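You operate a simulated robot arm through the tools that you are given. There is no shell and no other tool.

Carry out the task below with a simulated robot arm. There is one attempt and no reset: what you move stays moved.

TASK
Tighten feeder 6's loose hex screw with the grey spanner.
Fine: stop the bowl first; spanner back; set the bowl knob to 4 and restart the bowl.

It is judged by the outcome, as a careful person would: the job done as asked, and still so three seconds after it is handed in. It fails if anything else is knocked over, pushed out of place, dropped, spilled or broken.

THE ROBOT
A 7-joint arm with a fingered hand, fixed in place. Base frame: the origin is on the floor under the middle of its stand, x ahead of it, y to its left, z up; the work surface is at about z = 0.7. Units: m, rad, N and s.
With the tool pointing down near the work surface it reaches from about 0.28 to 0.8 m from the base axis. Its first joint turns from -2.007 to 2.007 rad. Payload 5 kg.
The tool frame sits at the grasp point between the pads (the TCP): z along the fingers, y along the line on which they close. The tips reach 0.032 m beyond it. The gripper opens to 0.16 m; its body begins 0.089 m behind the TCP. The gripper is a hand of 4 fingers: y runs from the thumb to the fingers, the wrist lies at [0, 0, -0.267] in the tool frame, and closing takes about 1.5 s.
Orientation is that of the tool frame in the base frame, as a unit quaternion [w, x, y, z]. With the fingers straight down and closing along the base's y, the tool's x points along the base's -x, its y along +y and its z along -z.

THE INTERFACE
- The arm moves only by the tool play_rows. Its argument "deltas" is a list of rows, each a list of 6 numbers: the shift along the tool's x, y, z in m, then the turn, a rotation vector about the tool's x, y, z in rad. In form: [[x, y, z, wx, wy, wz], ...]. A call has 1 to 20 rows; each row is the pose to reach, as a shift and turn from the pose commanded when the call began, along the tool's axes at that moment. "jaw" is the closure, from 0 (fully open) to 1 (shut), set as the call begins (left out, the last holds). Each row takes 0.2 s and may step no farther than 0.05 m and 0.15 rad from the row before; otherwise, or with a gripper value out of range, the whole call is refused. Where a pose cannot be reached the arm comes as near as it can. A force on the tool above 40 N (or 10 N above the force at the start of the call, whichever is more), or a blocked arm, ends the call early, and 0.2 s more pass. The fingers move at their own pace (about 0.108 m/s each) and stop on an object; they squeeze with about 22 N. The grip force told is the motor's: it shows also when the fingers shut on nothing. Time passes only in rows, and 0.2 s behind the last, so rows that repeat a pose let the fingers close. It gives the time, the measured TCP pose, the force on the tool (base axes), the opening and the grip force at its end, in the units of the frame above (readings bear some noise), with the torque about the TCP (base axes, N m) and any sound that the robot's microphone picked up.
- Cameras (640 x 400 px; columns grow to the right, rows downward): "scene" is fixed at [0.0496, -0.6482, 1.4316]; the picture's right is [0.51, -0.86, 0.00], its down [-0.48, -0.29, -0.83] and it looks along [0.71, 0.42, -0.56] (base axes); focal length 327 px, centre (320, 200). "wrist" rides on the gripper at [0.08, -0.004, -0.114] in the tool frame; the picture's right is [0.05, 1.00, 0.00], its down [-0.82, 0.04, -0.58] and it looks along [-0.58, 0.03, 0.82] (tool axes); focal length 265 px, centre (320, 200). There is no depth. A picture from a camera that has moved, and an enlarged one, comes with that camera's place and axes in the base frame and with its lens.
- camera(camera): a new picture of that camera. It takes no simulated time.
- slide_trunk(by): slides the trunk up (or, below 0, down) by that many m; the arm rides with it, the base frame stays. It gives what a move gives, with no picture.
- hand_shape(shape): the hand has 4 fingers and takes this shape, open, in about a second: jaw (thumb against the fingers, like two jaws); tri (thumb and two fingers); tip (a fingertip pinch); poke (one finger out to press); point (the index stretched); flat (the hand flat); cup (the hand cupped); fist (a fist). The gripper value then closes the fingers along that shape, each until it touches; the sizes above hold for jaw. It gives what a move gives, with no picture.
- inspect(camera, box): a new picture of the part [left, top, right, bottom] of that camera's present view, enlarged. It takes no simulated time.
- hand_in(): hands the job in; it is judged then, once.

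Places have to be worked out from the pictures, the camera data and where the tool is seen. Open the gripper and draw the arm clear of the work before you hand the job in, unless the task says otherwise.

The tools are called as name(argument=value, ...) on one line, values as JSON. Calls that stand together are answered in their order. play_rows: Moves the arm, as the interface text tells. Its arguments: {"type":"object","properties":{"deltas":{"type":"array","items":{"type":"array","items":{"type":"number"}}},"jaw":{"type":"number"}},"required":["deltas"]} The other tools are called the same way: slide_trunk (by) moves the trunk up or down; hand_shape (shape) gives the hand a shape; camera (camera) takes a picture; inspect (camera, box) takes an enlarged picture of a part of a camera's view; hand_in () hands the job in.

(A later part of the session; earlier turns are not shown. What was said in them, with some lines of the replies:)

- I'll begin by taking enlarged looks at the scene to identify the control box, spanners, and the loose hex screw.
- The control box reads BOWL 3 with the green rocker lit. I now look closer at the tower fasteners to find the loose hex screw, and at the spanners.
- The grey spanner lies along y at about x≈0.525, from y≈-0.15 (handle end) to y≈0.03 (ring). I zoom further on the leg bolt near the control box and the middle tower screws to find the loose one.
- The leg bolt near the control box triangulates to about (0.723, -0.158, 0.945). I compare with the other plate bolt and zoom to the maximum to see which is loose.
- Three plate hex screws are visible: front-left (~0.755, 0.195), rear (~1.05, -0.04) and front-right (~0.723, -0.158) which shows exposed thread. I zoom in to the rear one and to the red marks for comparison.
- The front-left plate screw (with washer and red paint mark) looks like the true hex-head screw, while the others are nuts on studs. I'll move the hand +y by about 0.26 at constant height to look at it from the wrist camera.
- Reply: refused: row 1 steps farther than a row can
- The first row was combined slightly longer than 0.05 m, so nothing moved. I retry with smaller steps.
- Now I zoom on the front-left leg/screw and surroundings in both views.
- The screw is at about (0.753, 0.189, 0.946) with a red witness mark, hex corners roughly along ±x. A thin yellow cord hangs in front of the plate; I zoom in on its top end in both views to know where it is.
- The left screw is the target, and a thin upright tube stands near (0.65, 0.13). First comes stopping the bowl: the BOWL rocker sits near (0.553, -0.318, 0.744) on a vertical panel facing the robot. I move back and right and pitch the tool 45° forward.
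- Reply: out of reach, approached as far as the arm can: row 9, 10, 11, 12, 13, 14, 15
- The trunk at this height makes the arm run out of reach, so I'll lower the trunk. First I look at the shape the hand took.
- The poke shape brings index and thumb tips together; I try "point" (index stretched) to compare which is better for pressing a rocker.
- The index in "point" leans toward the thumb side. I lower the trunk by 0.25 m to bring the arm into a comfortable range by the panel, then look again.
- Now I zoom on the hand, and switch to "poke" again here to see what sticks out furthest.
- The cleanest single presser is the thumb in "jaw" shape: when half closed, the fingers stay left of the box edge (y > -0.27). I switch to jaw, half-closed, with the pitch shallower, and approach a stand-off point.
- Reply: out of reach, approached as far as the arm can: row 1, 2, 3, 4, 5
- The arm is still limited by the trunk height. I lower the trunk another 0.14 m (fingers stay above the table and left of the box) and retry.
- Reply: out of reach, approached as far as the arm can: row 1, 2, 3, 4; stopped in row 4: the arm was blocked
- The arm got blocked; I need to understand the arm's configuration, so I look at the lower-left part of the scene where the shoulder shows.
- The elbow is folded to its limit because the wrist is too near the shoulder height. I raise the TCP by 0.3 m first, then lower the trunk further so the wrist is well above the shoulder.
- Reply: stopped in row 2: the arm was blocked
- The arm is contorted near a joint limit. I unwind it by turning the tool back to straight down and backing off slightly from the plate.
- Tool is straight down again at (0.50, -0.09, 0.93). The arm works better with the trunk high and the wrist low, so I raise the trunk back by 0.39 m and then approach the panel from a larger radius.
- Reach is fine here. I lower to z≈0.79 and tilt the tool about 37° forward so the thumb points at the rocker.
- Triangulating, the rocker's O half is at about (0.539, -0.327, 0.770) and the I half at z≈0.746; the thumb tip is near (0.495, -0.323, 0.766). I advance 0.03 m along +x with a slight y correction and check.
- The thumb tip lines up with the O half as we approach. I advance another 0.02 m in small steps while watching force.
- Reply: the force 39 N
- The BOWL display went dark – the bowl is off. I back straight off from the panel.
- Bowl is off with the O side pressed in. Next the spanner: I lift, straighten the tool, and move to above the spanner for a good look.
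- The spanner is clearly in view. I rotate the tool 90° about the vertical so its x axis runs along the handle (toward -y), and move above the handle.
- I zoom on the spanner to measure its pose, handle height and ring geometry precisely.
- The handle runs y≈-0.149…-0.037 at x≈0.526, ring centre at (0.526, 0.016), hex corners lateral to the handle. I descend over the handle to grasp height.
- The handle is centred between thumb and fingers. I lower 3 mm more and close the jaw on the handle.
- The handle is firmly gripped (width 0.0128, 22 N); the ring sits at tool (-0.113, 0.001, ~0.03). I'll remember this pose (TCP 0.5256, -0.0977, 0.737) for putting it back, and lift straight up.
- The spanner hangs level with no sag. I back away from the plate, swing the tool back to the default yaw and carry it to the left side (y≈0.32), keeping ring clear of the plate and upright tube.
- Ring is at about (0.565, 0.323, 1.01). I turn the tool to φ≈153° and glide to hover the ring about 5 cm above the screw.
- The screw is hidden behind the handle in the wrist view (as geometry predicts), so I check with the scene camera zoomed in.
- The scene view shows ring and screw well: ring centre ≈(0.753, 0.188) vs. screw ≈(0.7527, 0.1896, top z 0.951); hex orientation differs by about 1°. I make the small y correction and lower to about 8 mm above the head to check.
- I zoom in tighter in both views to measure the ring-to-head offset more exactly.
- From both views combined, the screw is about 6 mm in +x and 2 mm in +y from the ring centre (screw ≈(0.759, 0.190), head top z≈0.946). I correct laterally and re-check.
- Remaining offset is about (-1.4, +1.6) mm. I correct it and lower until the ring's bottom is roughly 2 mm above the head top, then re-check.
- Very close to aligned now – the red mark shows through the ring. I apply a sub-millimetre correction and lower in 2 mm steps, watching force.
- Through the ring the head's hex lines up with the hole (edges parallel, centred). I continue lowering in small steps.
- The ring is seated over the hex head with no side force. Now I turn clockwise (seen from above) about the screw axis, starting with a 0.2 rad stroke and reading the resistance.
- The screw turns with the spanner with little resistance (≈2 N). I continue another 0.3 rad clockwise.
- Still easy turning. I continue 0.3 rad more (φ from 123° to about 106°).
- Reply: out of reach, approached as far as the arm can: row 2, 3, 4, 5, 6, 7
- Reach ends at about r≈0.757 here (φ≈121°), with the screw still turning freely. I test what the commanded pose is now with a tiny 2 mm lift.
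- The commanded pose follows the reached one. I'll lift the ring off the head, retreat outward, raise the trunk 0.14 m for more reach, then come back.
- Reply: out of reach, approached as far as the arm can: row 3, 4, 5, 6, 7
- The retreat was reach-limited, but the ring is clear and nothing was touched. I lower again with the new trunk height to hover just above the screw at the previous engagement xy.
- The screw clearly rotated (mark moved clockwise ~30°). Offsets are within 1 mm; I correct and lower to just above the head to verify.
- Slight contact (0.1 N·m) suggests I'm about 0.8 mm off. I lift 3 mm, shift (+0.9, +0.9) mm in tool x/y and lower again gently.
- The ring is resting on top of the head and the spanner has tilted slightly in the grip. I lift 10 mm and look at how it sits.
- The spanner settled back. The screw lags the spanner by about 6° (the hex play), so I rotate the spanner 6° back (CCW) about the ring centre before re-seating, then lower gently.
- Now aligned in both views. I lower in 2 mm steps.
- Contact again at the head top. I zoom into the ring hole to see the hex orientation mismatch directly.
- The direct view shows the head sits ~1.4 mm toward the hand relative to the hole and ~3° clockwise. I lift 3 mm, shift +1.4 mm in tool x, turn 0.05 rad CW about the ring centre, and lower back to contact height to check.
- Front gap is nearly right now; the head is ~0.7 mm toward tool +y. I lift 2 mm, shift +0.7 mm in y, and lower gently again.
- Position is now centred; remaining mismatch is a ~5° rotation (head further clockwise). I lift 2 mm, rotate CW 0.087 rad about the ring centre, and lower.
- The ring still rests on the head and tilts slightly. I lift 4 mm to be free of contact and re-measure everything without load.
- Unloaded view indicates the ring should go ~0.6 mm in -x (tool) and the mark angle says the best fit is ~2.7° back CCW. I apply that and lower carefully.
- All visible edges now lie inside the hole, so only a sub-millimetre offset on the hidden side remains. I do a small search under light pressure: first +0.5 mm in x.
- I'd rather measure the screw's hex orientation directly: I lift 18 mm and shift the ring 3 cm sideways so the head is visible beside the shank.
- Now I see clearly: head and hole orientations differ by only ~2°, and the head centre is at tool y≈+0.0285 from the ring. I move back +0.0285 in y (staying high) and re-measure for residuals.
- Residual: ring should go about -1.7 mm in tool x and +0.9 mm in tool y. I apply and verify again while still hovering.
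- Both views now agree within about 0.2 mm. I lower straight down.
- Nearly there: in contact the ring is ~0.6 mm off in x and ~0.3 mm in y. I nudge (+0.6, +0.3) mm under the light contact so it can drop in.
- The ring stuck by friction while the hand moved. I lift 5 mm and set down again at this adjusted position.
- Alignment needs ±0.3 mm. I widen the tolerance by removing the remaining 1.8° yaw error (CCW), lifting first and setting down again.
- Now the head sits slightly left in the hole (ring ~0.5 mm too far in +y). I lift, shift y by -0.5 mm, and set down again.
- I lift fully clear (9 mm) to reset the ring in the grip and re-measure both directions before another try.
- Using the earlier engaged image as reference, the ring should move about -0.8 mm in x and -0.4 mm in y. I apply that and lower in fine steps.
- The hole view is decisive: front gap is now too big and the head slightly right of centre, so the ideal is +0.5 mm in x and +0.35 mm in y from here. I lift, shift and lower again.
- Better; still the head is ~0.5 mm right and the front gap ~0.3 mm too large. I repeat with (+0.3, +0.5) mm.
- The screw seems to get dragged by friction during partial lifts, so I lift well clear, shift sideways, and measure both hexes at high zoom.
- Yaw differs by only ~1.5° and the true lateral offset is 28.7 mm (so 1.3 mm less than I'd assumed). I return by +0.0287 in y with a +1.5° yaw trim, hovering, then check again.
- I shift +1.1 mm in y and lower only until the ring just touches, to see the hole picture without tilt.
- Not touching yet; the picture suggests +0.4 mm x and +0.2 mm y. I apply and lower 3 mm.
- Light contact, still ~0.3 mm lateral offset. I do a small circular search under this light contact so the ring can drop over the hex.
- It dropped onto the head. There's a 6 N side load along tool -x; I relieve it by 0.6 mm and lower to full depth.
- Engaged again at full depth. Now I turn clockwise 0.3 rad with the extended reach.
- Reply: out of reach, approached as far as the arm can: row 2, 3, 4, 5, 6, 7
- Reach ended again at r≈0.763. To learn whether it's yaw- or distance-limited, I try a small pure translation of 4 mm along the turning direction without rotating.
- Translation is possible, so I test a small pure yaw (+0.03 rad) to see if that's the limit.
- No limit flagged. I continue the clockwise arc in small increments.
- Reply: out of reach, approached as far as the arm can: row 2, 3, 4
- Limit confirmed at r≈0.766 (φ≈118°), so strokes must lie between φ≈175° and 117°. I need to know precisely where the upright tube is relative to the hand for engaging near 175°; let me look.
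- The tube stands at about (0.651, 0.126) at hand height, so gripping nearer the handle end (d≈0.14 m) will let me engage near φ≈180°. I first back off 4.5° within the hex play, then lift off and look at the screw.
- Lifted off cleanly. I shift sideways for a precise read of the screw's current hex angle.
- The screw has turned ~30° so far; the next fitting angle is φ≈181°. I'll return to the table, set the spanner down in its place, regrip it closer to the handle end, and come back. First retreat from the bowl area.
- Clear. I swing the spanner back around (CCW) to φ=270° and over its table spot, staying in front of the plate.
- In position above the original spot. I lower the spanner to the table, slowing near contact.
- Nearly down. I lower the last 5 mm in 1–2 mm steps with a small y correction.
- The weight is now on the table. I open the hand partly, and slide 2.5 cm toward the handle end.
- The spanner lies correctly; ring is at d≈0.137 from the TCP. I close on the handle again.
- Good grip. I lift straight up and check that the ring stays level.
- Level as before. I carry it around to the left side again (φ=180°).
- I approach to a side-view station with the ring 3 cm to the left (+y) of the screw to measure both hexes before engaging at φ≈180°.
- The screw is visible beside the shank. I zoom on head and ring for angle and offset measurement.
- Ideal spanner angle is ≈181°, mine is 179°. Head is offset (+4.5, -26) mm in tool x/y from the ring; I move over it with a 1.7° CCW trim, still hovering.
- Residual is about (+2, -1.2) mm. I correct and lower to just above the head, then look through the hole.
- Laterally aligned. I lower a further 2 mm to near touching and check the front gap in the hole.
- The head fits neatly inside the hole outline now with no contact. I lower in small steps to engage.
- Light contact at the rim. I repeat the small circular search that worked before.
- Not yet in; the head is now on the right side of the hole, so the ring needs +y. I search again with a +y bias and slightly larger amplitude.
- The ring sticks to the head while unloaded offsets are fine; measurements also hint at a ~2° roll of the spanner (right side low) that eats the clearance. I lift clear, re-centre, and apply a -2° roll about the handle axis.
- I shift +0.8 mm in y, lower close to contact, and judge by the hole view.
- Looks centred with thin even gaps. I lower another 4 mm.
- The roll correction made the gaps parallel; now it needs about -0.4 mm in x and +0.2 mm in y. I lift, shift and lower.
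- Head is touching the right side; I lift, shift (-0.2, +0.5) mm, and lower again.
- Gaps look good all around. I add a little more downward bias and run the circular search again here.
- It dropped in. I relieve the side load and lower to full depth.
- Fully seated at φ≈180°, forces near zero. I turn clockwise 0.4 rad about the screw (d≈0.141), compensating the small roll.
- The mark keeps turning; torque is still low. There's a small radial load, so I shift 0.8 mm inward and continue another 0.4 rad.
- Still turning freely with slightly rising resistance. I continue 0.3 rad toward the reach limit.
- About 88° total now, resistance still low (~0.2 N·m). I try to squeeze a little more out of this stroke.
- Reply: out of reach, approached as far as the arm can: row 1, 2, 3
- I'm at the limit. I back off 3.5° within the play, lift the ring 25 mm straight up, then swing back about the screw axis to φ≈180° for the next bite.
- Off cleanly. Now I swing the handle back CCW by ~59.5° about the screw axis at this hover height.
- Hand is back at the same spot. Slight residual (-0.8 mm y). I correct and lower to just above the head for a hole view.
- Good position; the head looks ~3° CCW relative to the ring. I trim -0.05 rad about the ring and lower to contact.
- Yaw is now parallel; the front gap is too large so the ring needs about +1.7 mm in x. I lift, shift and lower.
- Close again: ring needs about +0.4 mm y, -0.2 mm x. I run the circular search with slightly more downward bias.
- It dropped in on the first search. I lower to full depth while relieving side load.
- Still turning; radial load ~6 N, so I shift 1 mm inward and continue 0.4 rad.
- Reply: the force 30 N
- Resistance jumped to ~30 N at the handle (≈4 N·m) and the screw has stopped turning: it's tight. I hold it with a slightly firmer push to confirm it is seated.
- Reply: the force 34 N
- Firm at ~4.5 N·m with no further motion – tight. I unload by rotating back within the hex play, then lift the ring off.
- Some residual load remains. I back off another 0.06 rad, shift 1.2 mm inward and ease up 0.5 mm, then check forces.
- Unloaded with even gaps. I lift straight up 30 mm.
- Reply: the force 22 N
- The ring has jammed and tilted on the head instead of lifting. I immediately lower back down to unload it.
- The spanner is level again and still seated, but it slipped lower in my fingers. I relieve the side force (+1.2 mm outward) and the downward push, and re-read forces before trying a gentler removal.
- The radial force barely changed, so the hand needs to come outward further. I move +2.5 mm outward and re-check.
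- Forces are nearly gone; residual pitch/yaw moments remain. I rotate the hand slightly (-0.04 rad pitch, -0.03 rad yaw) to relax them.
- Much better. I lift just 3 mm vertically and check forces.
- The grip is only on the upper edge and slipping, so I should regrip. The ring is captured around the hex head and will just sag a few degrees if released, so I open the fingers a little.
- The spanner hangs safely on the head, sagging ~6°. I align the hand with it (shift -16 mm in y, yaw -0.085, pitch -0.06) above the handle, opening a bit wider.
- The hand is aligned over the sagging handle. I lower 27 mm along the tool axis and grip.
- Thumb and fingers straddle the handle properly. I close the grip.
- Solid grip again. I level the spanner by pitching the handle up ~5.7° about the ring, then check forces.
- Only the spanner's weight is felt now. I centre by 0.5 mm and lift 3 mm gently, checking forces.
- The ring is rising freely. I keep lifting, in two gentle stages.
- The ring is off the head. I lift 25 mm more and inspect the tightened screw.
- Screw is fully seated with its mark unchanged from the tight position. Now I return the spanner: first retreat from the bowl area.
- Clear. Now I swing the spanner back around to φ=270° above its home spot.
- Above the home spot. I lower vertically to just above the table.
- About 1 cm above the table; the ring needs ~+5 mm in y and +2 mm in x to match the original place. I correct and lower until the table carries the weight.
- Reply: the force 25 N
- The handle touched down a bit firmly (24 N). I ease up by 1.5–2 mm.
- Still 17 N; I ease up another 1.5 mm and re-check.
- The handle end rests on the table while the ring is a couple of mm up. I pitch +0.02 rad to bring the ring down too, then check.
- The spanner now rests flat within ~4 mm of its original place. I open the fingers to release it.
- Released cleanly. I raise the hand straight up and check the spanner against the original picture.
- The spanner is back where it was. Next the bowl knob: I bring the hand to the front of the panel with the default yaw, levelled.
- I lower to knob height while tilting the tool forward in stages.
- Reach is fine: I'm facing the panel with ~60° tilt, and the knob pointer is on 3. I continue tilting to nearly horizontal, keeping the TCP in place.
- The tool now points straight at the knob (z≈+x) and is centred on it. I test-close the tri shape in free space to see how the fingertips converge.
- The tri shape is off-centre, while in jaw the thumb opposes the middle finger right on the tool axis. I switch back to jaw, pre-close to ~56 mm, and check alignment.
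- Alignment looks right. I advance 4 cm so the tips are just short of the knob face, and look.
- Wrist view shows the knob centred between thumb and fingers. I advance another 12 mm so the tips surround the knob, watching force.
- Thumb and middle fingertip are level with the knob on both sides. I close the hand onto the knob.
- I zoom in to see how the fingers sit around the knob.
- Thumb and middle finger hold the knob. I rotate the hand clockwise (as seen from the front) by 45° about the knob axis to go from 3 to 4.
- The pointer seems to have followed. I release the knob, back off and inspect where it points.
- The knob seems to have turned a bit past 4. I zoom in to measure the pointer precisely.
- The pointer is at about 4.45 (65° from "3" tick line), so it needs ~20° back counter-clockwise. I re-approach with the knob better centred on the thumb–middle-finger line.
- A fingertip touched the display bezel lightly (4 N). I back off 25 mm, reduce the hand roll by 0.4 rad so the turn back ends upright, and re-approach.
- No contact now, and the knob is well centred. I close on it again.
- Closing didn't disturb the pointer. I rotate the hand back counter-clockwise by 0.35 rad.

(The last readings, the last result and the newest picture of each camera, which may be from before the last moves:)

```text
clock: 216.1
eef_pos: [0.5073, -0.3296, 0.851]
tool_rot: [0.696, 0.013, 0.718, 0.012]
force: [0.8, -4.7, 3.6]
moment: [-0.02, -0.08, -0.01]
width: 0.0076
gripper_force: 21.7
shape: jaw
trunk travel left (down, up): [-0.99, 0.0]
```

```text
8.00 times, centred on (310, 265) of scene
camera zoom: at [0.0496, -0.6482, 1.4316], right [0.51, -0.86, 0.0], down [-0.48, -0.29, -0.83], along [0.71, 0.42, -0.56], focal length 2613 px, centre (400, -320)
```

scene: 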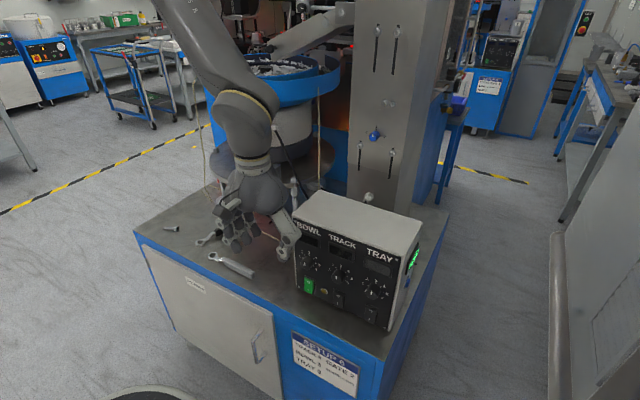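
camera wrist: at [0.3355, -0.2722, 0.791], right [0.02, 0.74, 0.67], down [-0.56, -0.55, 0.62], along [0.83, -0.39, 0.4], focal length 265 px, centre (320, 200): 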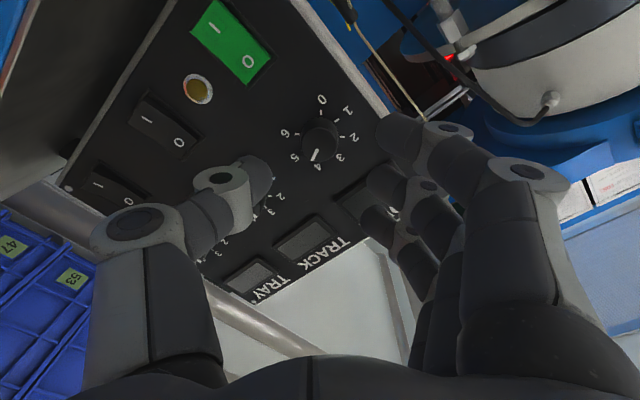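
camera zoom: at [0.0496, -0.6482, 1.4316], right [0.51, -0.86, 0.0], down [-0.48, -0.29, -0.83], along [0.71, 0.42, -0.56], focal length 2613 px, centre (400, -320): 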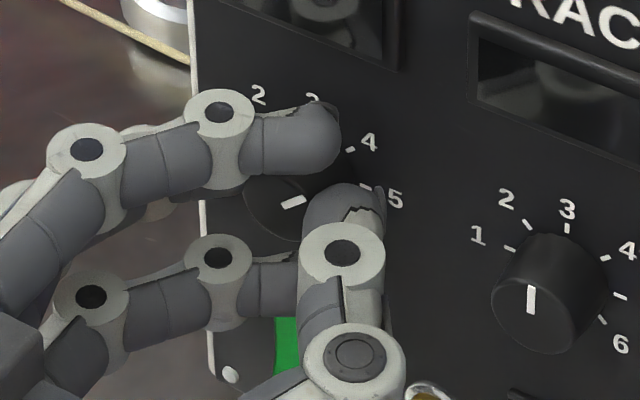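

The pointer now appears to be at about 4. I release and back away to verify.

play_rows(deltas=[[0, 0, 0, 0, 0, 0], [0, 0, 0, 0, 0, 0], [0, 0, 0, 0, 0, 0]], jaw=0.65)

play_rows(deltas=[[0, 0, -0.015, 0, 0, 0], [0, 0, -0.035, 0, 0, 0], [0, 0, -0.055, 0, 0, 0], [0, 0, -0.055, 0, 0, 0]])

inspect(camera="wrist", box=[275, 90, 365, 190])

inspect(camera="scene", box=[290, 245, 325, 280])

```text
clock: 216.9
eef_pos: [0.506, -0.3284, 0.8507]
tool_rot: [0.697, 0.012, 0.717, 0.012]
force: [0.1, -0.2, -0.2]
moment: [0.02, 0.03, 0.01]
width: 0.0554
gripper_force: 0.0
shape: jaw
trunk travel left (down, up): [-0.99, 0.0]
```

```text
clock: 217.9
eef_pos: [0.4525, -0.3284, 0.8515]
tool_rot: [0.696, 0.012, 0.717, 0.012]
force: [0.4, 0.2, -0.1]
moment: [0.03, 0.0, -0.02]
width: 0.0554
gripper_force: 0.1
shape: jaw
trunk travel left (down, up): [-0.99, 0.0]
```

```text
4.00 times, centred on (320, 140) of wrist
camera zoom: at [0.3359, -0.3315, 0.7747], right [0.0, 1.0, -0.02], down [-0.55, 0.01, 0.83], along [0.83, 0.01, 0.55], focal length 1062 px, centre (320, 440)
```

zoom: 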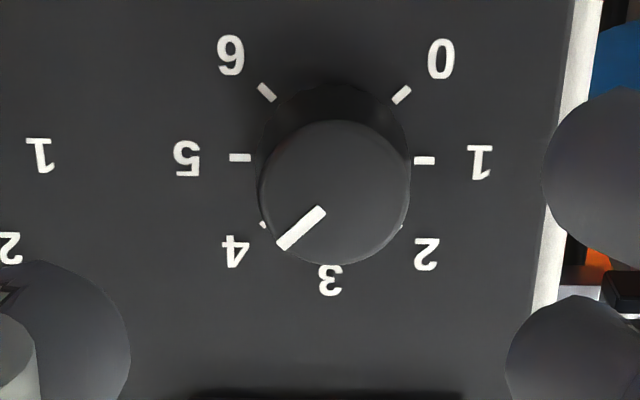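

```text
11.43 times, centred on (308, 262) of scene
camera zoom: at [0.0496, -0.6482, 1.4316], right [0.51, -0.86, 0.0], down [-0.48, -0.29, -0.83], along [0.71, 0.42, -0.56], focal length 3734 px, centre (463, -514)
```

zoom: 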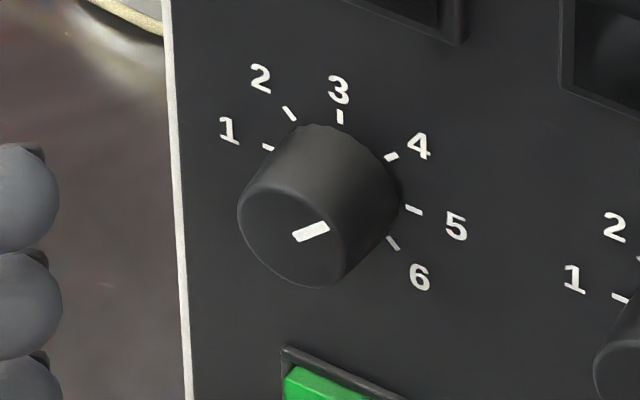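

The pointer is on 4. Now to restart the bowl: I tilt the hand to the earlier pressing pose, with the thumb aimed at the lower "I" half of the rocker, at a stand-off.

play_rows(deltas=[[0, 0.006, -0.01, 0.002, 0.127, -0.004], [0.005, 0.012, -0.015, 0.005, 0.255, -0.009], [0.015, 0.02, -0.015, 0.007, 0.382, -0.013], [0.03, 0.027, -0.012, 0.009, 0.509, -0.018], [0.05, 0.034, -0.008, 0.011, 0.637, -0.022], [0.07, 0.04, -0.004, 0.014, 0.764, -0.027], [0.085, 0.043, -0.002, 0.016, 0.891, -0.031], [0.089, 0.043, 0, 0.016, 0.891, -0.031], [0.089, 0.043, 0, 0.016, 0.891, -0.031]], jaw=0.5)

camera(camera="wrist")

inspect(camera="scene", box=[230, 220, 370, 310])

```text
clock: 219.9
eef_pos: [0.4488, -0.2833, 0.7639]
tool_rot: [0.319, 0.0, 0.948, 0.0]
force: [0.8, 0.1, 0.3]
moment: [-0.01, 0.02, -0.01]
width: 0.0791
gripper_force: 0.1
shape: jaw
trunk travel left (down, up): [-0.99, 0.0]
```

```text
taken
camera wrist: at [0.3159, -0.2874, 0.8063], right [-0.04, 1.0, -0.03], down [0.3, 0.04, 0.95], along [0.95, 0.03, -0.3], focal length 265 px, centre (320, 200)
```

wrist: 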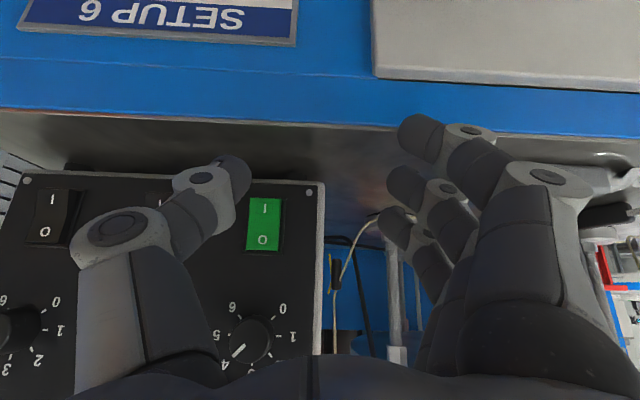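

```text
4.44 times, centred on (300, 265) of scene
camera zoom: at [0.0496, -0.6482, 1.4316], right [0.51, -0.86, 0.0], down [-0.48, -0.29, -0.83], along [0.71, 0.42, -0.56], focal length 1452 px, centre (409, -89)
```

zoom: 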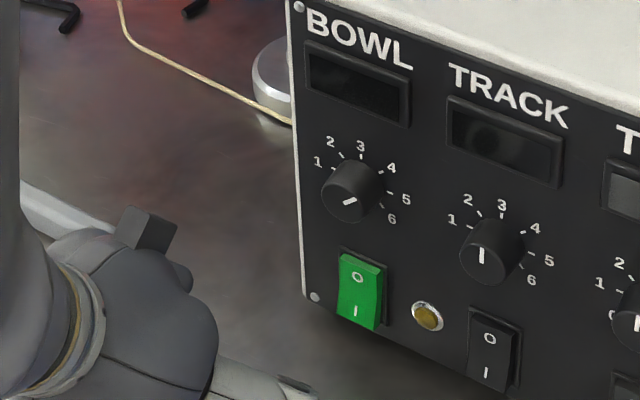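

Aligned: on approach the "I" will meet the thumb tip. I advance 5 cm toward the panel first.

play_rows(deltas=[[-0.012, 0, 0.009, 0, 0, 0], [-0.024, -0.0005, 0.018, 0, 0, 0], [-0.034, -0.001, 0.026, 0, 0, 0], [-0.04, -0.001, 0.0302, 0, 0, 0], [-0.04, -0.001, 0.0302, 0, 0, 0]])

camera(camera="wrist")

inspect(camera="scene", box=[260, 220, 380, 310])

```text
clock: 221.1
eef_pos: [0.4985, -0.2846, 0.764]
tool_rot: [0.32, 0.0, 0.948, 0.001]
force: [0.3, -0.2, 0.0]
moment: [0.0, 0.01, -0.02]
width: 0.0792
gripper_force: 0.0
shape: jaw
trunk travel left (down, up): [-0.99, 0.0]
```

```text
taken
camera wrist: at [0.3662, -0.2889, 0.8065], right [-0.04, 1.0, -0.03], down [0.3, 0.04, 0.95], along [0.95, 0.03, -0.3], focal length 265 px, centre (320, 200)
```

wrist: 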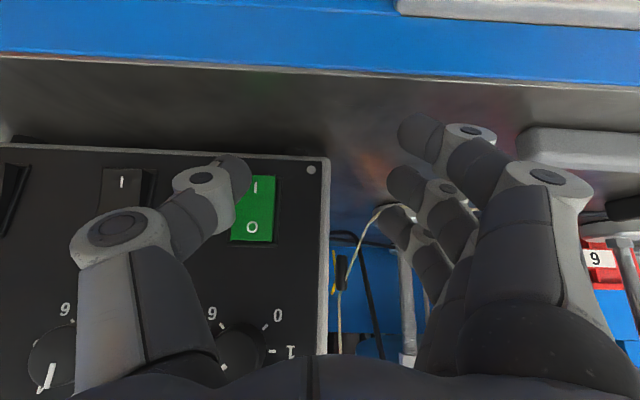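

```text
4.44 times, centred on (320, 265) of scene
camera zoom: at [0.0496, -0.6482, 1.4316], right [0.51, -0.86, 0.0], down [-0.48, -0.29, -0.83], along [0.71, 0.42, -0.56], focal length 1452 px, centre (320, -89)
```

zoom: 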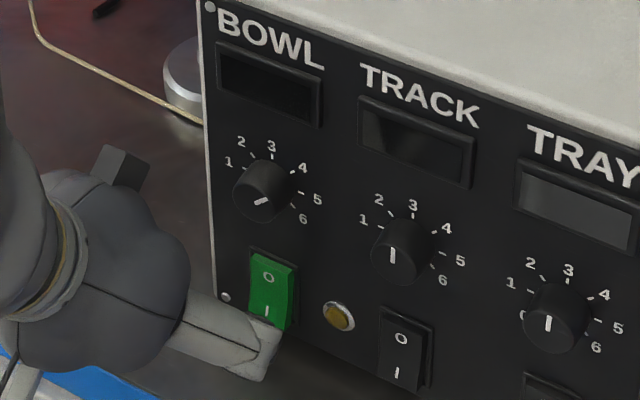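

Nearly touching. I press forward in small steps with a slight +y centring.

play_rows(deltas=[[-0.004, 0.002, 0.003, 0, 0, 0], [-0.008, 0.003, 0.006, 0, 0, 0], [-0.011, 0.003, 0.0085, 0, 0, 0], [-0.0135, 0.003, 0.0102, 0, 0, 0]])

inspect(camera="scene", box=[260, 220, 380, 310])

camera(camera="wrist")

```text
clock: 222.1
eef_pos: [0.5153, -0.2805, 0.7643]
tool_rot: [0.319, 0.001, 0.948, 0.0]
force: [-3.6, -0.1, -0.5]
moment: [0.04, 0.06, -0.17]
width: 0.0796
gripper_force: 0.0
shape: jaw
trunk travel left (down, up): [-0.99, 0.0]
```

```text
4.44 times, centred on (320, 265) of scene
camera zoom: at [0.0496, -0.6482, 1.4316], right [0.51, -0.86, 0.0], down [-0.48, -0.29, -0.83], along [0.71, 0.42, -0.56], focal length 1452 px, centre (320, -89)
```

zoom: 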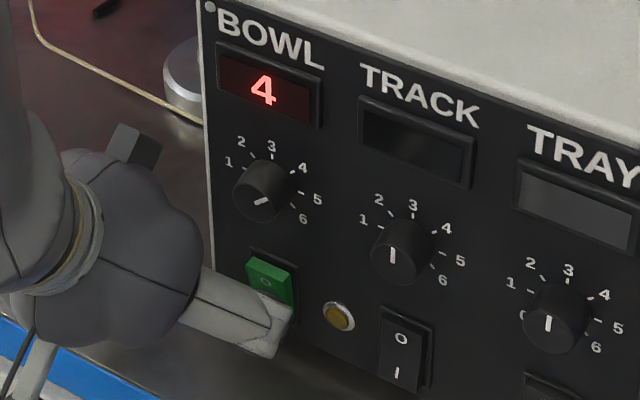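

```text
taken
camera wrist: at [0.3825, -0.2855, 0.8064], right [-0.04, 1.0, -0.03], down [0.3, 0.04, 0.95], along [0.95, 0.03, -0.3], focal length 265 px, centre (320, 200)
```

wrist: 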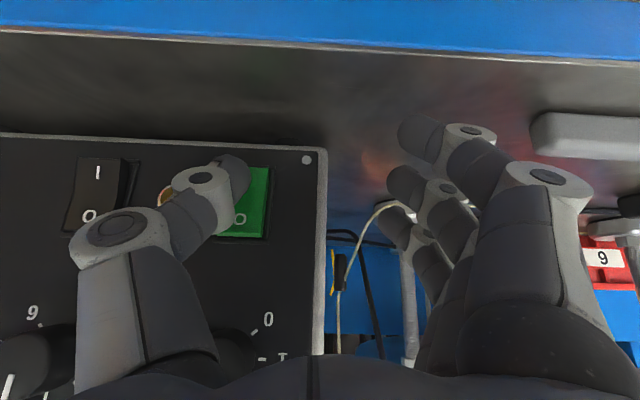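

The display lit with "4" – the bowl is running again at 4. I back straight off the panel.

play_rows(deltas=[[0.012, 0, -0.009, 0, 0, 0], [0.03, 0, -0.023, 0, 0, 0], [0.048, 0, -0.036, 0, 0, 0], [0.064, 0, -0.048, 0, 0, 0], [0.064, 0, -0.048, 0, 0, 0]])

inspect(camera="scene", box=[260, 220, 380, 310])

```text
clock: 223.3
eef_pos: [0.4357, -0.2822, 0.764]
tool_rot: [0.318, 0.0, 0.948, 0.0]
force: [0.6, -0.4, -0.2]
moment: [0.0, 0.03, -0.05]
width: 0.0796
gripper_force: 0.0
shape: jaw
trunk travel left (down, up): [-0.99, 0.0]
```

```text
4.44 times, centred on (320, 265) of scene
camera zoom: at [0.0496, -0.6482, 1.4316], right [0.51, -0.86, 0.0], down [-0.48, -0.29, -0.83], along [0.71, 0.42, -0.56], focal length 1452 px, centre (320, -89)
```

zoom: 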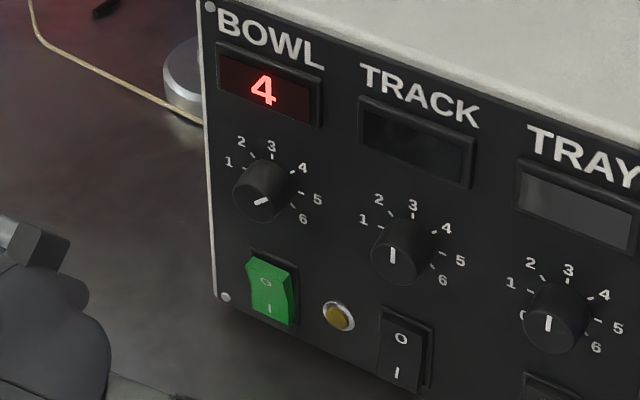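

All good on the panel. I withdraw up and back, straightening the tool and opening the hand.

play_rows(deltas=[[-0.0211, 0, -0.0279, 0, 0.1, 0], [-0.0452, 0, -0.0599, 0, 0.2, 0], [-0.0653, 0.01, -0.0948, 0, 0.32, 0], [-0.0855, 0.03, -0.1297, 0, 0.44, 0], [-0.1056, 0.05, -0.1646, 0, 0.56, 0], [-0.1257, 0.07, -0.1996, 0, 0.647, 0], [-0.1458, 0.085, -0.2346, 0, 0.647, 0], [-0.163, 0.1, -0.2655, 0, 0.647, 0], [-0.163, 0.1, -0.2655, 0, 0.647, 0]], jaw=0.0)

camera(camera="scene")

camera(camera="wrist")

inspect(camera="scene", box=[200, 130, 240, 165])

```text
clock: 225.3
eef_pos: [0.4036, -0.1834, 1.0752]
tool_rot: [0.002, 0.0, 1.0, 0.001]
force: [-0.7, -0.4, -0.4]
moment: [0.03, -0.01, 0.0]
width: 0.1599
gripper_force: 0.1
shape: jaw
trunk travel left (down, up): [-0.99, 0.0]
```

```text
taken
```

scene: 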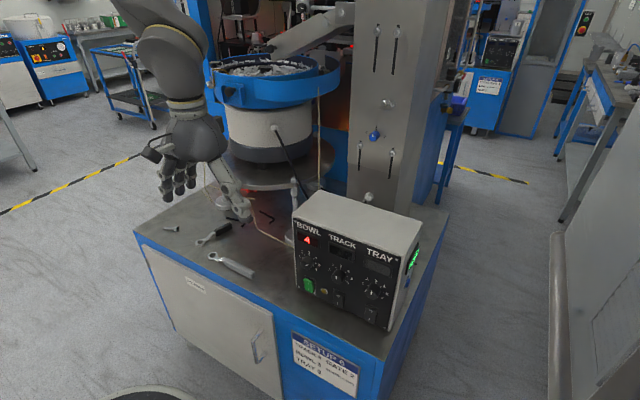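

```text
taken
camera wrist: at [0.3242, -0.1874, 1.1884], right [-0.05, 1.0, 0.0], down [0.81, 0.04, 0.58], along [0.58, 0.03, -0.82], focal length 265 px, centre (320, 200)
```

wrist: 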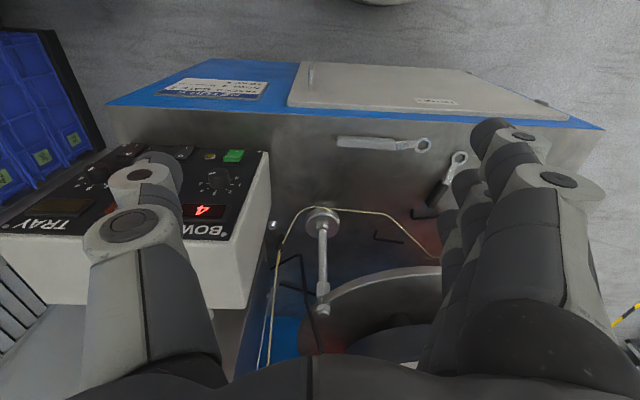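

```text
11.43 times, centred on (220, 148) of scene
camera zoom: at [0.0496, -0.6482, 1.4316], right [0.51, -0.86, 0.0], down [-0.48, -0.29, -0.83], along [0.71, 0.42, -0.56], focal length 3734 px, centre (1463, 800)
```

zoom: 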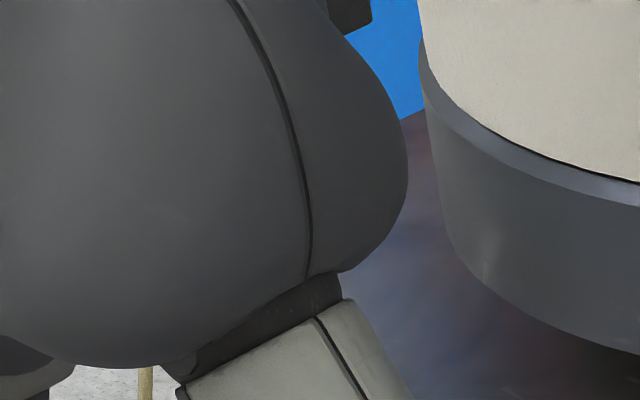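

I raise the hand a little further clear and take a final look at the screw and the whole bench.

play_rows(deltas=[[0, 0.04, -0.02, 0, 0, 0], [0, 0.08, -0.04, 0, 0, 0], [0, 0.12, -0.07, 0, 0, 0], [0, 0.16, -0.1, 0, 0, 0], [0, 0.2, -0.12, 0, 0, 0], [0, 0.235, -0.14, 0, 0, 0], [0, 0.27, -0.15, 0, 0, 0], [0, 0.3, -0.15, 0, 0, 0], [0, 0.3, -0.15, 0, 0, 0]])

camera(camera="scene")

inspect(camera="scene", box=[205, 130, 235, 156])

inspect(camera="scene", box=[150, 160, 310, 290])

inspect(camera="scene", box=[280, 180, 440, 340])

```text
clock: 227.3
eef_pos: [0.4054, 0.1186, 1.2241]
tool_rot: [0.001, 0.001, 1.0, 0.001]
force: [-0.4, -0.7, -0.7]
moment: [0.02, 0.03, -0.03]
width: 0.1597
gripper_force: 0.0
shape: jaw
trunk travel left (down, up): [-0.99, 0.0]
```

```text
taken
```

scene: 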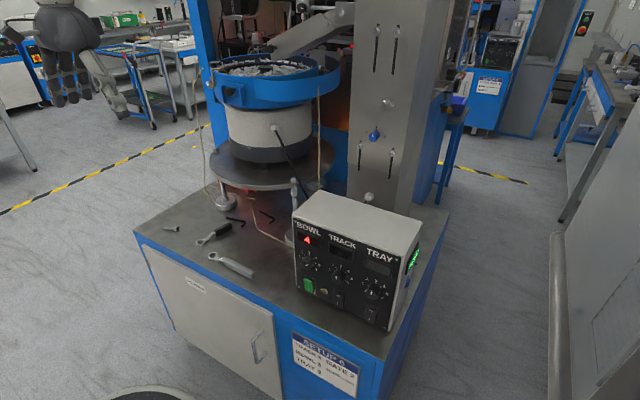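

```text
15.38 times, centred on (220, 143) of scene
camera zoom: at [0.0496, -0.6482, 1.4316], right [0.51, -0.86, 0.0], down [-0.48, -0.29, -0.83], along [0.71, 0.42, -0.56], focal length 5026 px, centre (1858, 1077)
```

zoom: 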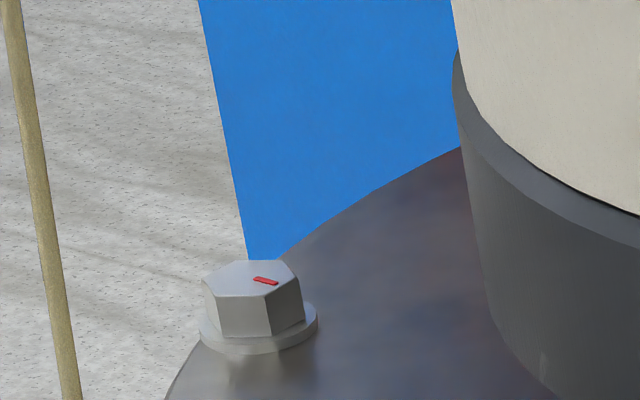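

```text
3.08 times, centred on (230, 225) of scene
camera zoom: at [0.0496, -0.6482, 1.4316], right [0.51, -0.86, 0.0], down [-0.48, -0.29, -0.83], along [0.71, 0.42, -0.56], focal length 1005 px, centre (597, 123)
```

zoom: 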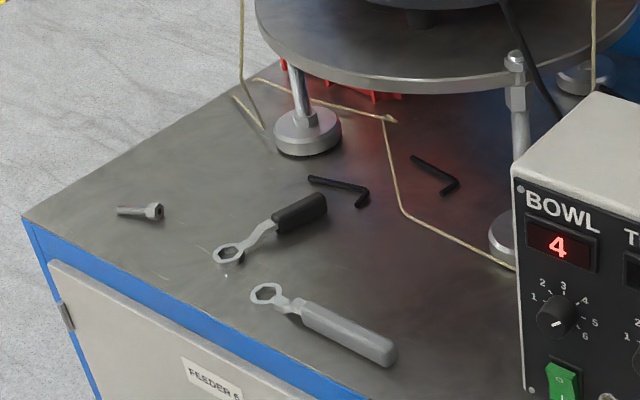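

```text
2.50 times, centred on (360, 260) of scene
camera zoom: at [0.0496, -0.6482, 1.4316], right [0.51, -0.86, 0.0], down [-0.48, -0.29, -0.83], along [0.71, 0.42, -0.56], focal length 817 px, centre (220, 50)
```

zoom: 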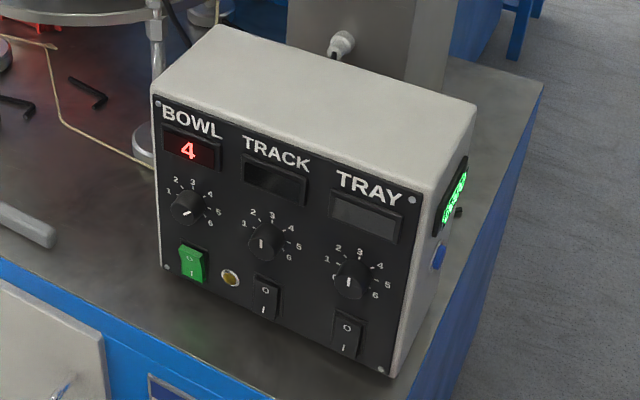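

Final state: the screw is tight with its mark unchanged since I tightened it. The grey spanner is back in place, the BOWL knob and display read 4 with the rocker on, nothing else has moved, and the hand is open and clear. I hand the job in.

hand_in()

```text
The job is handed in.
```

Feeder 6's loose hex screw is tight, and the job is handed in. I don't have the judge's verdict.

- **Bowl stopped first:** I switched the bowl off at its rocker before touching the spanner, and the display went dark.
- **Screw tightened:** I took the front-left screw on the bowl plate, the only hex-head screw I found there. It turned clockwise about 125° in several strokes, then stopped dead at roughly 4.5 N·m. Its red mark hadn't moved since, including after the restart.
- **Spanner back:** The grey spanner is on the bench within about 4 mm of where it started. It jammed on the screw head as I lifted it off, so I let go, took a new grip and lifted it free.
- **Knob set to 4:** My first turn went past 4, to about 4.45, so I turned it back and checked the pointer. A fingertip brushed the display frame lightly during this.
- **Bowl restarted:** The rocker is on and the display reads 4.

In the last pictures nothing else had moved. The hand was open and clear of the work.
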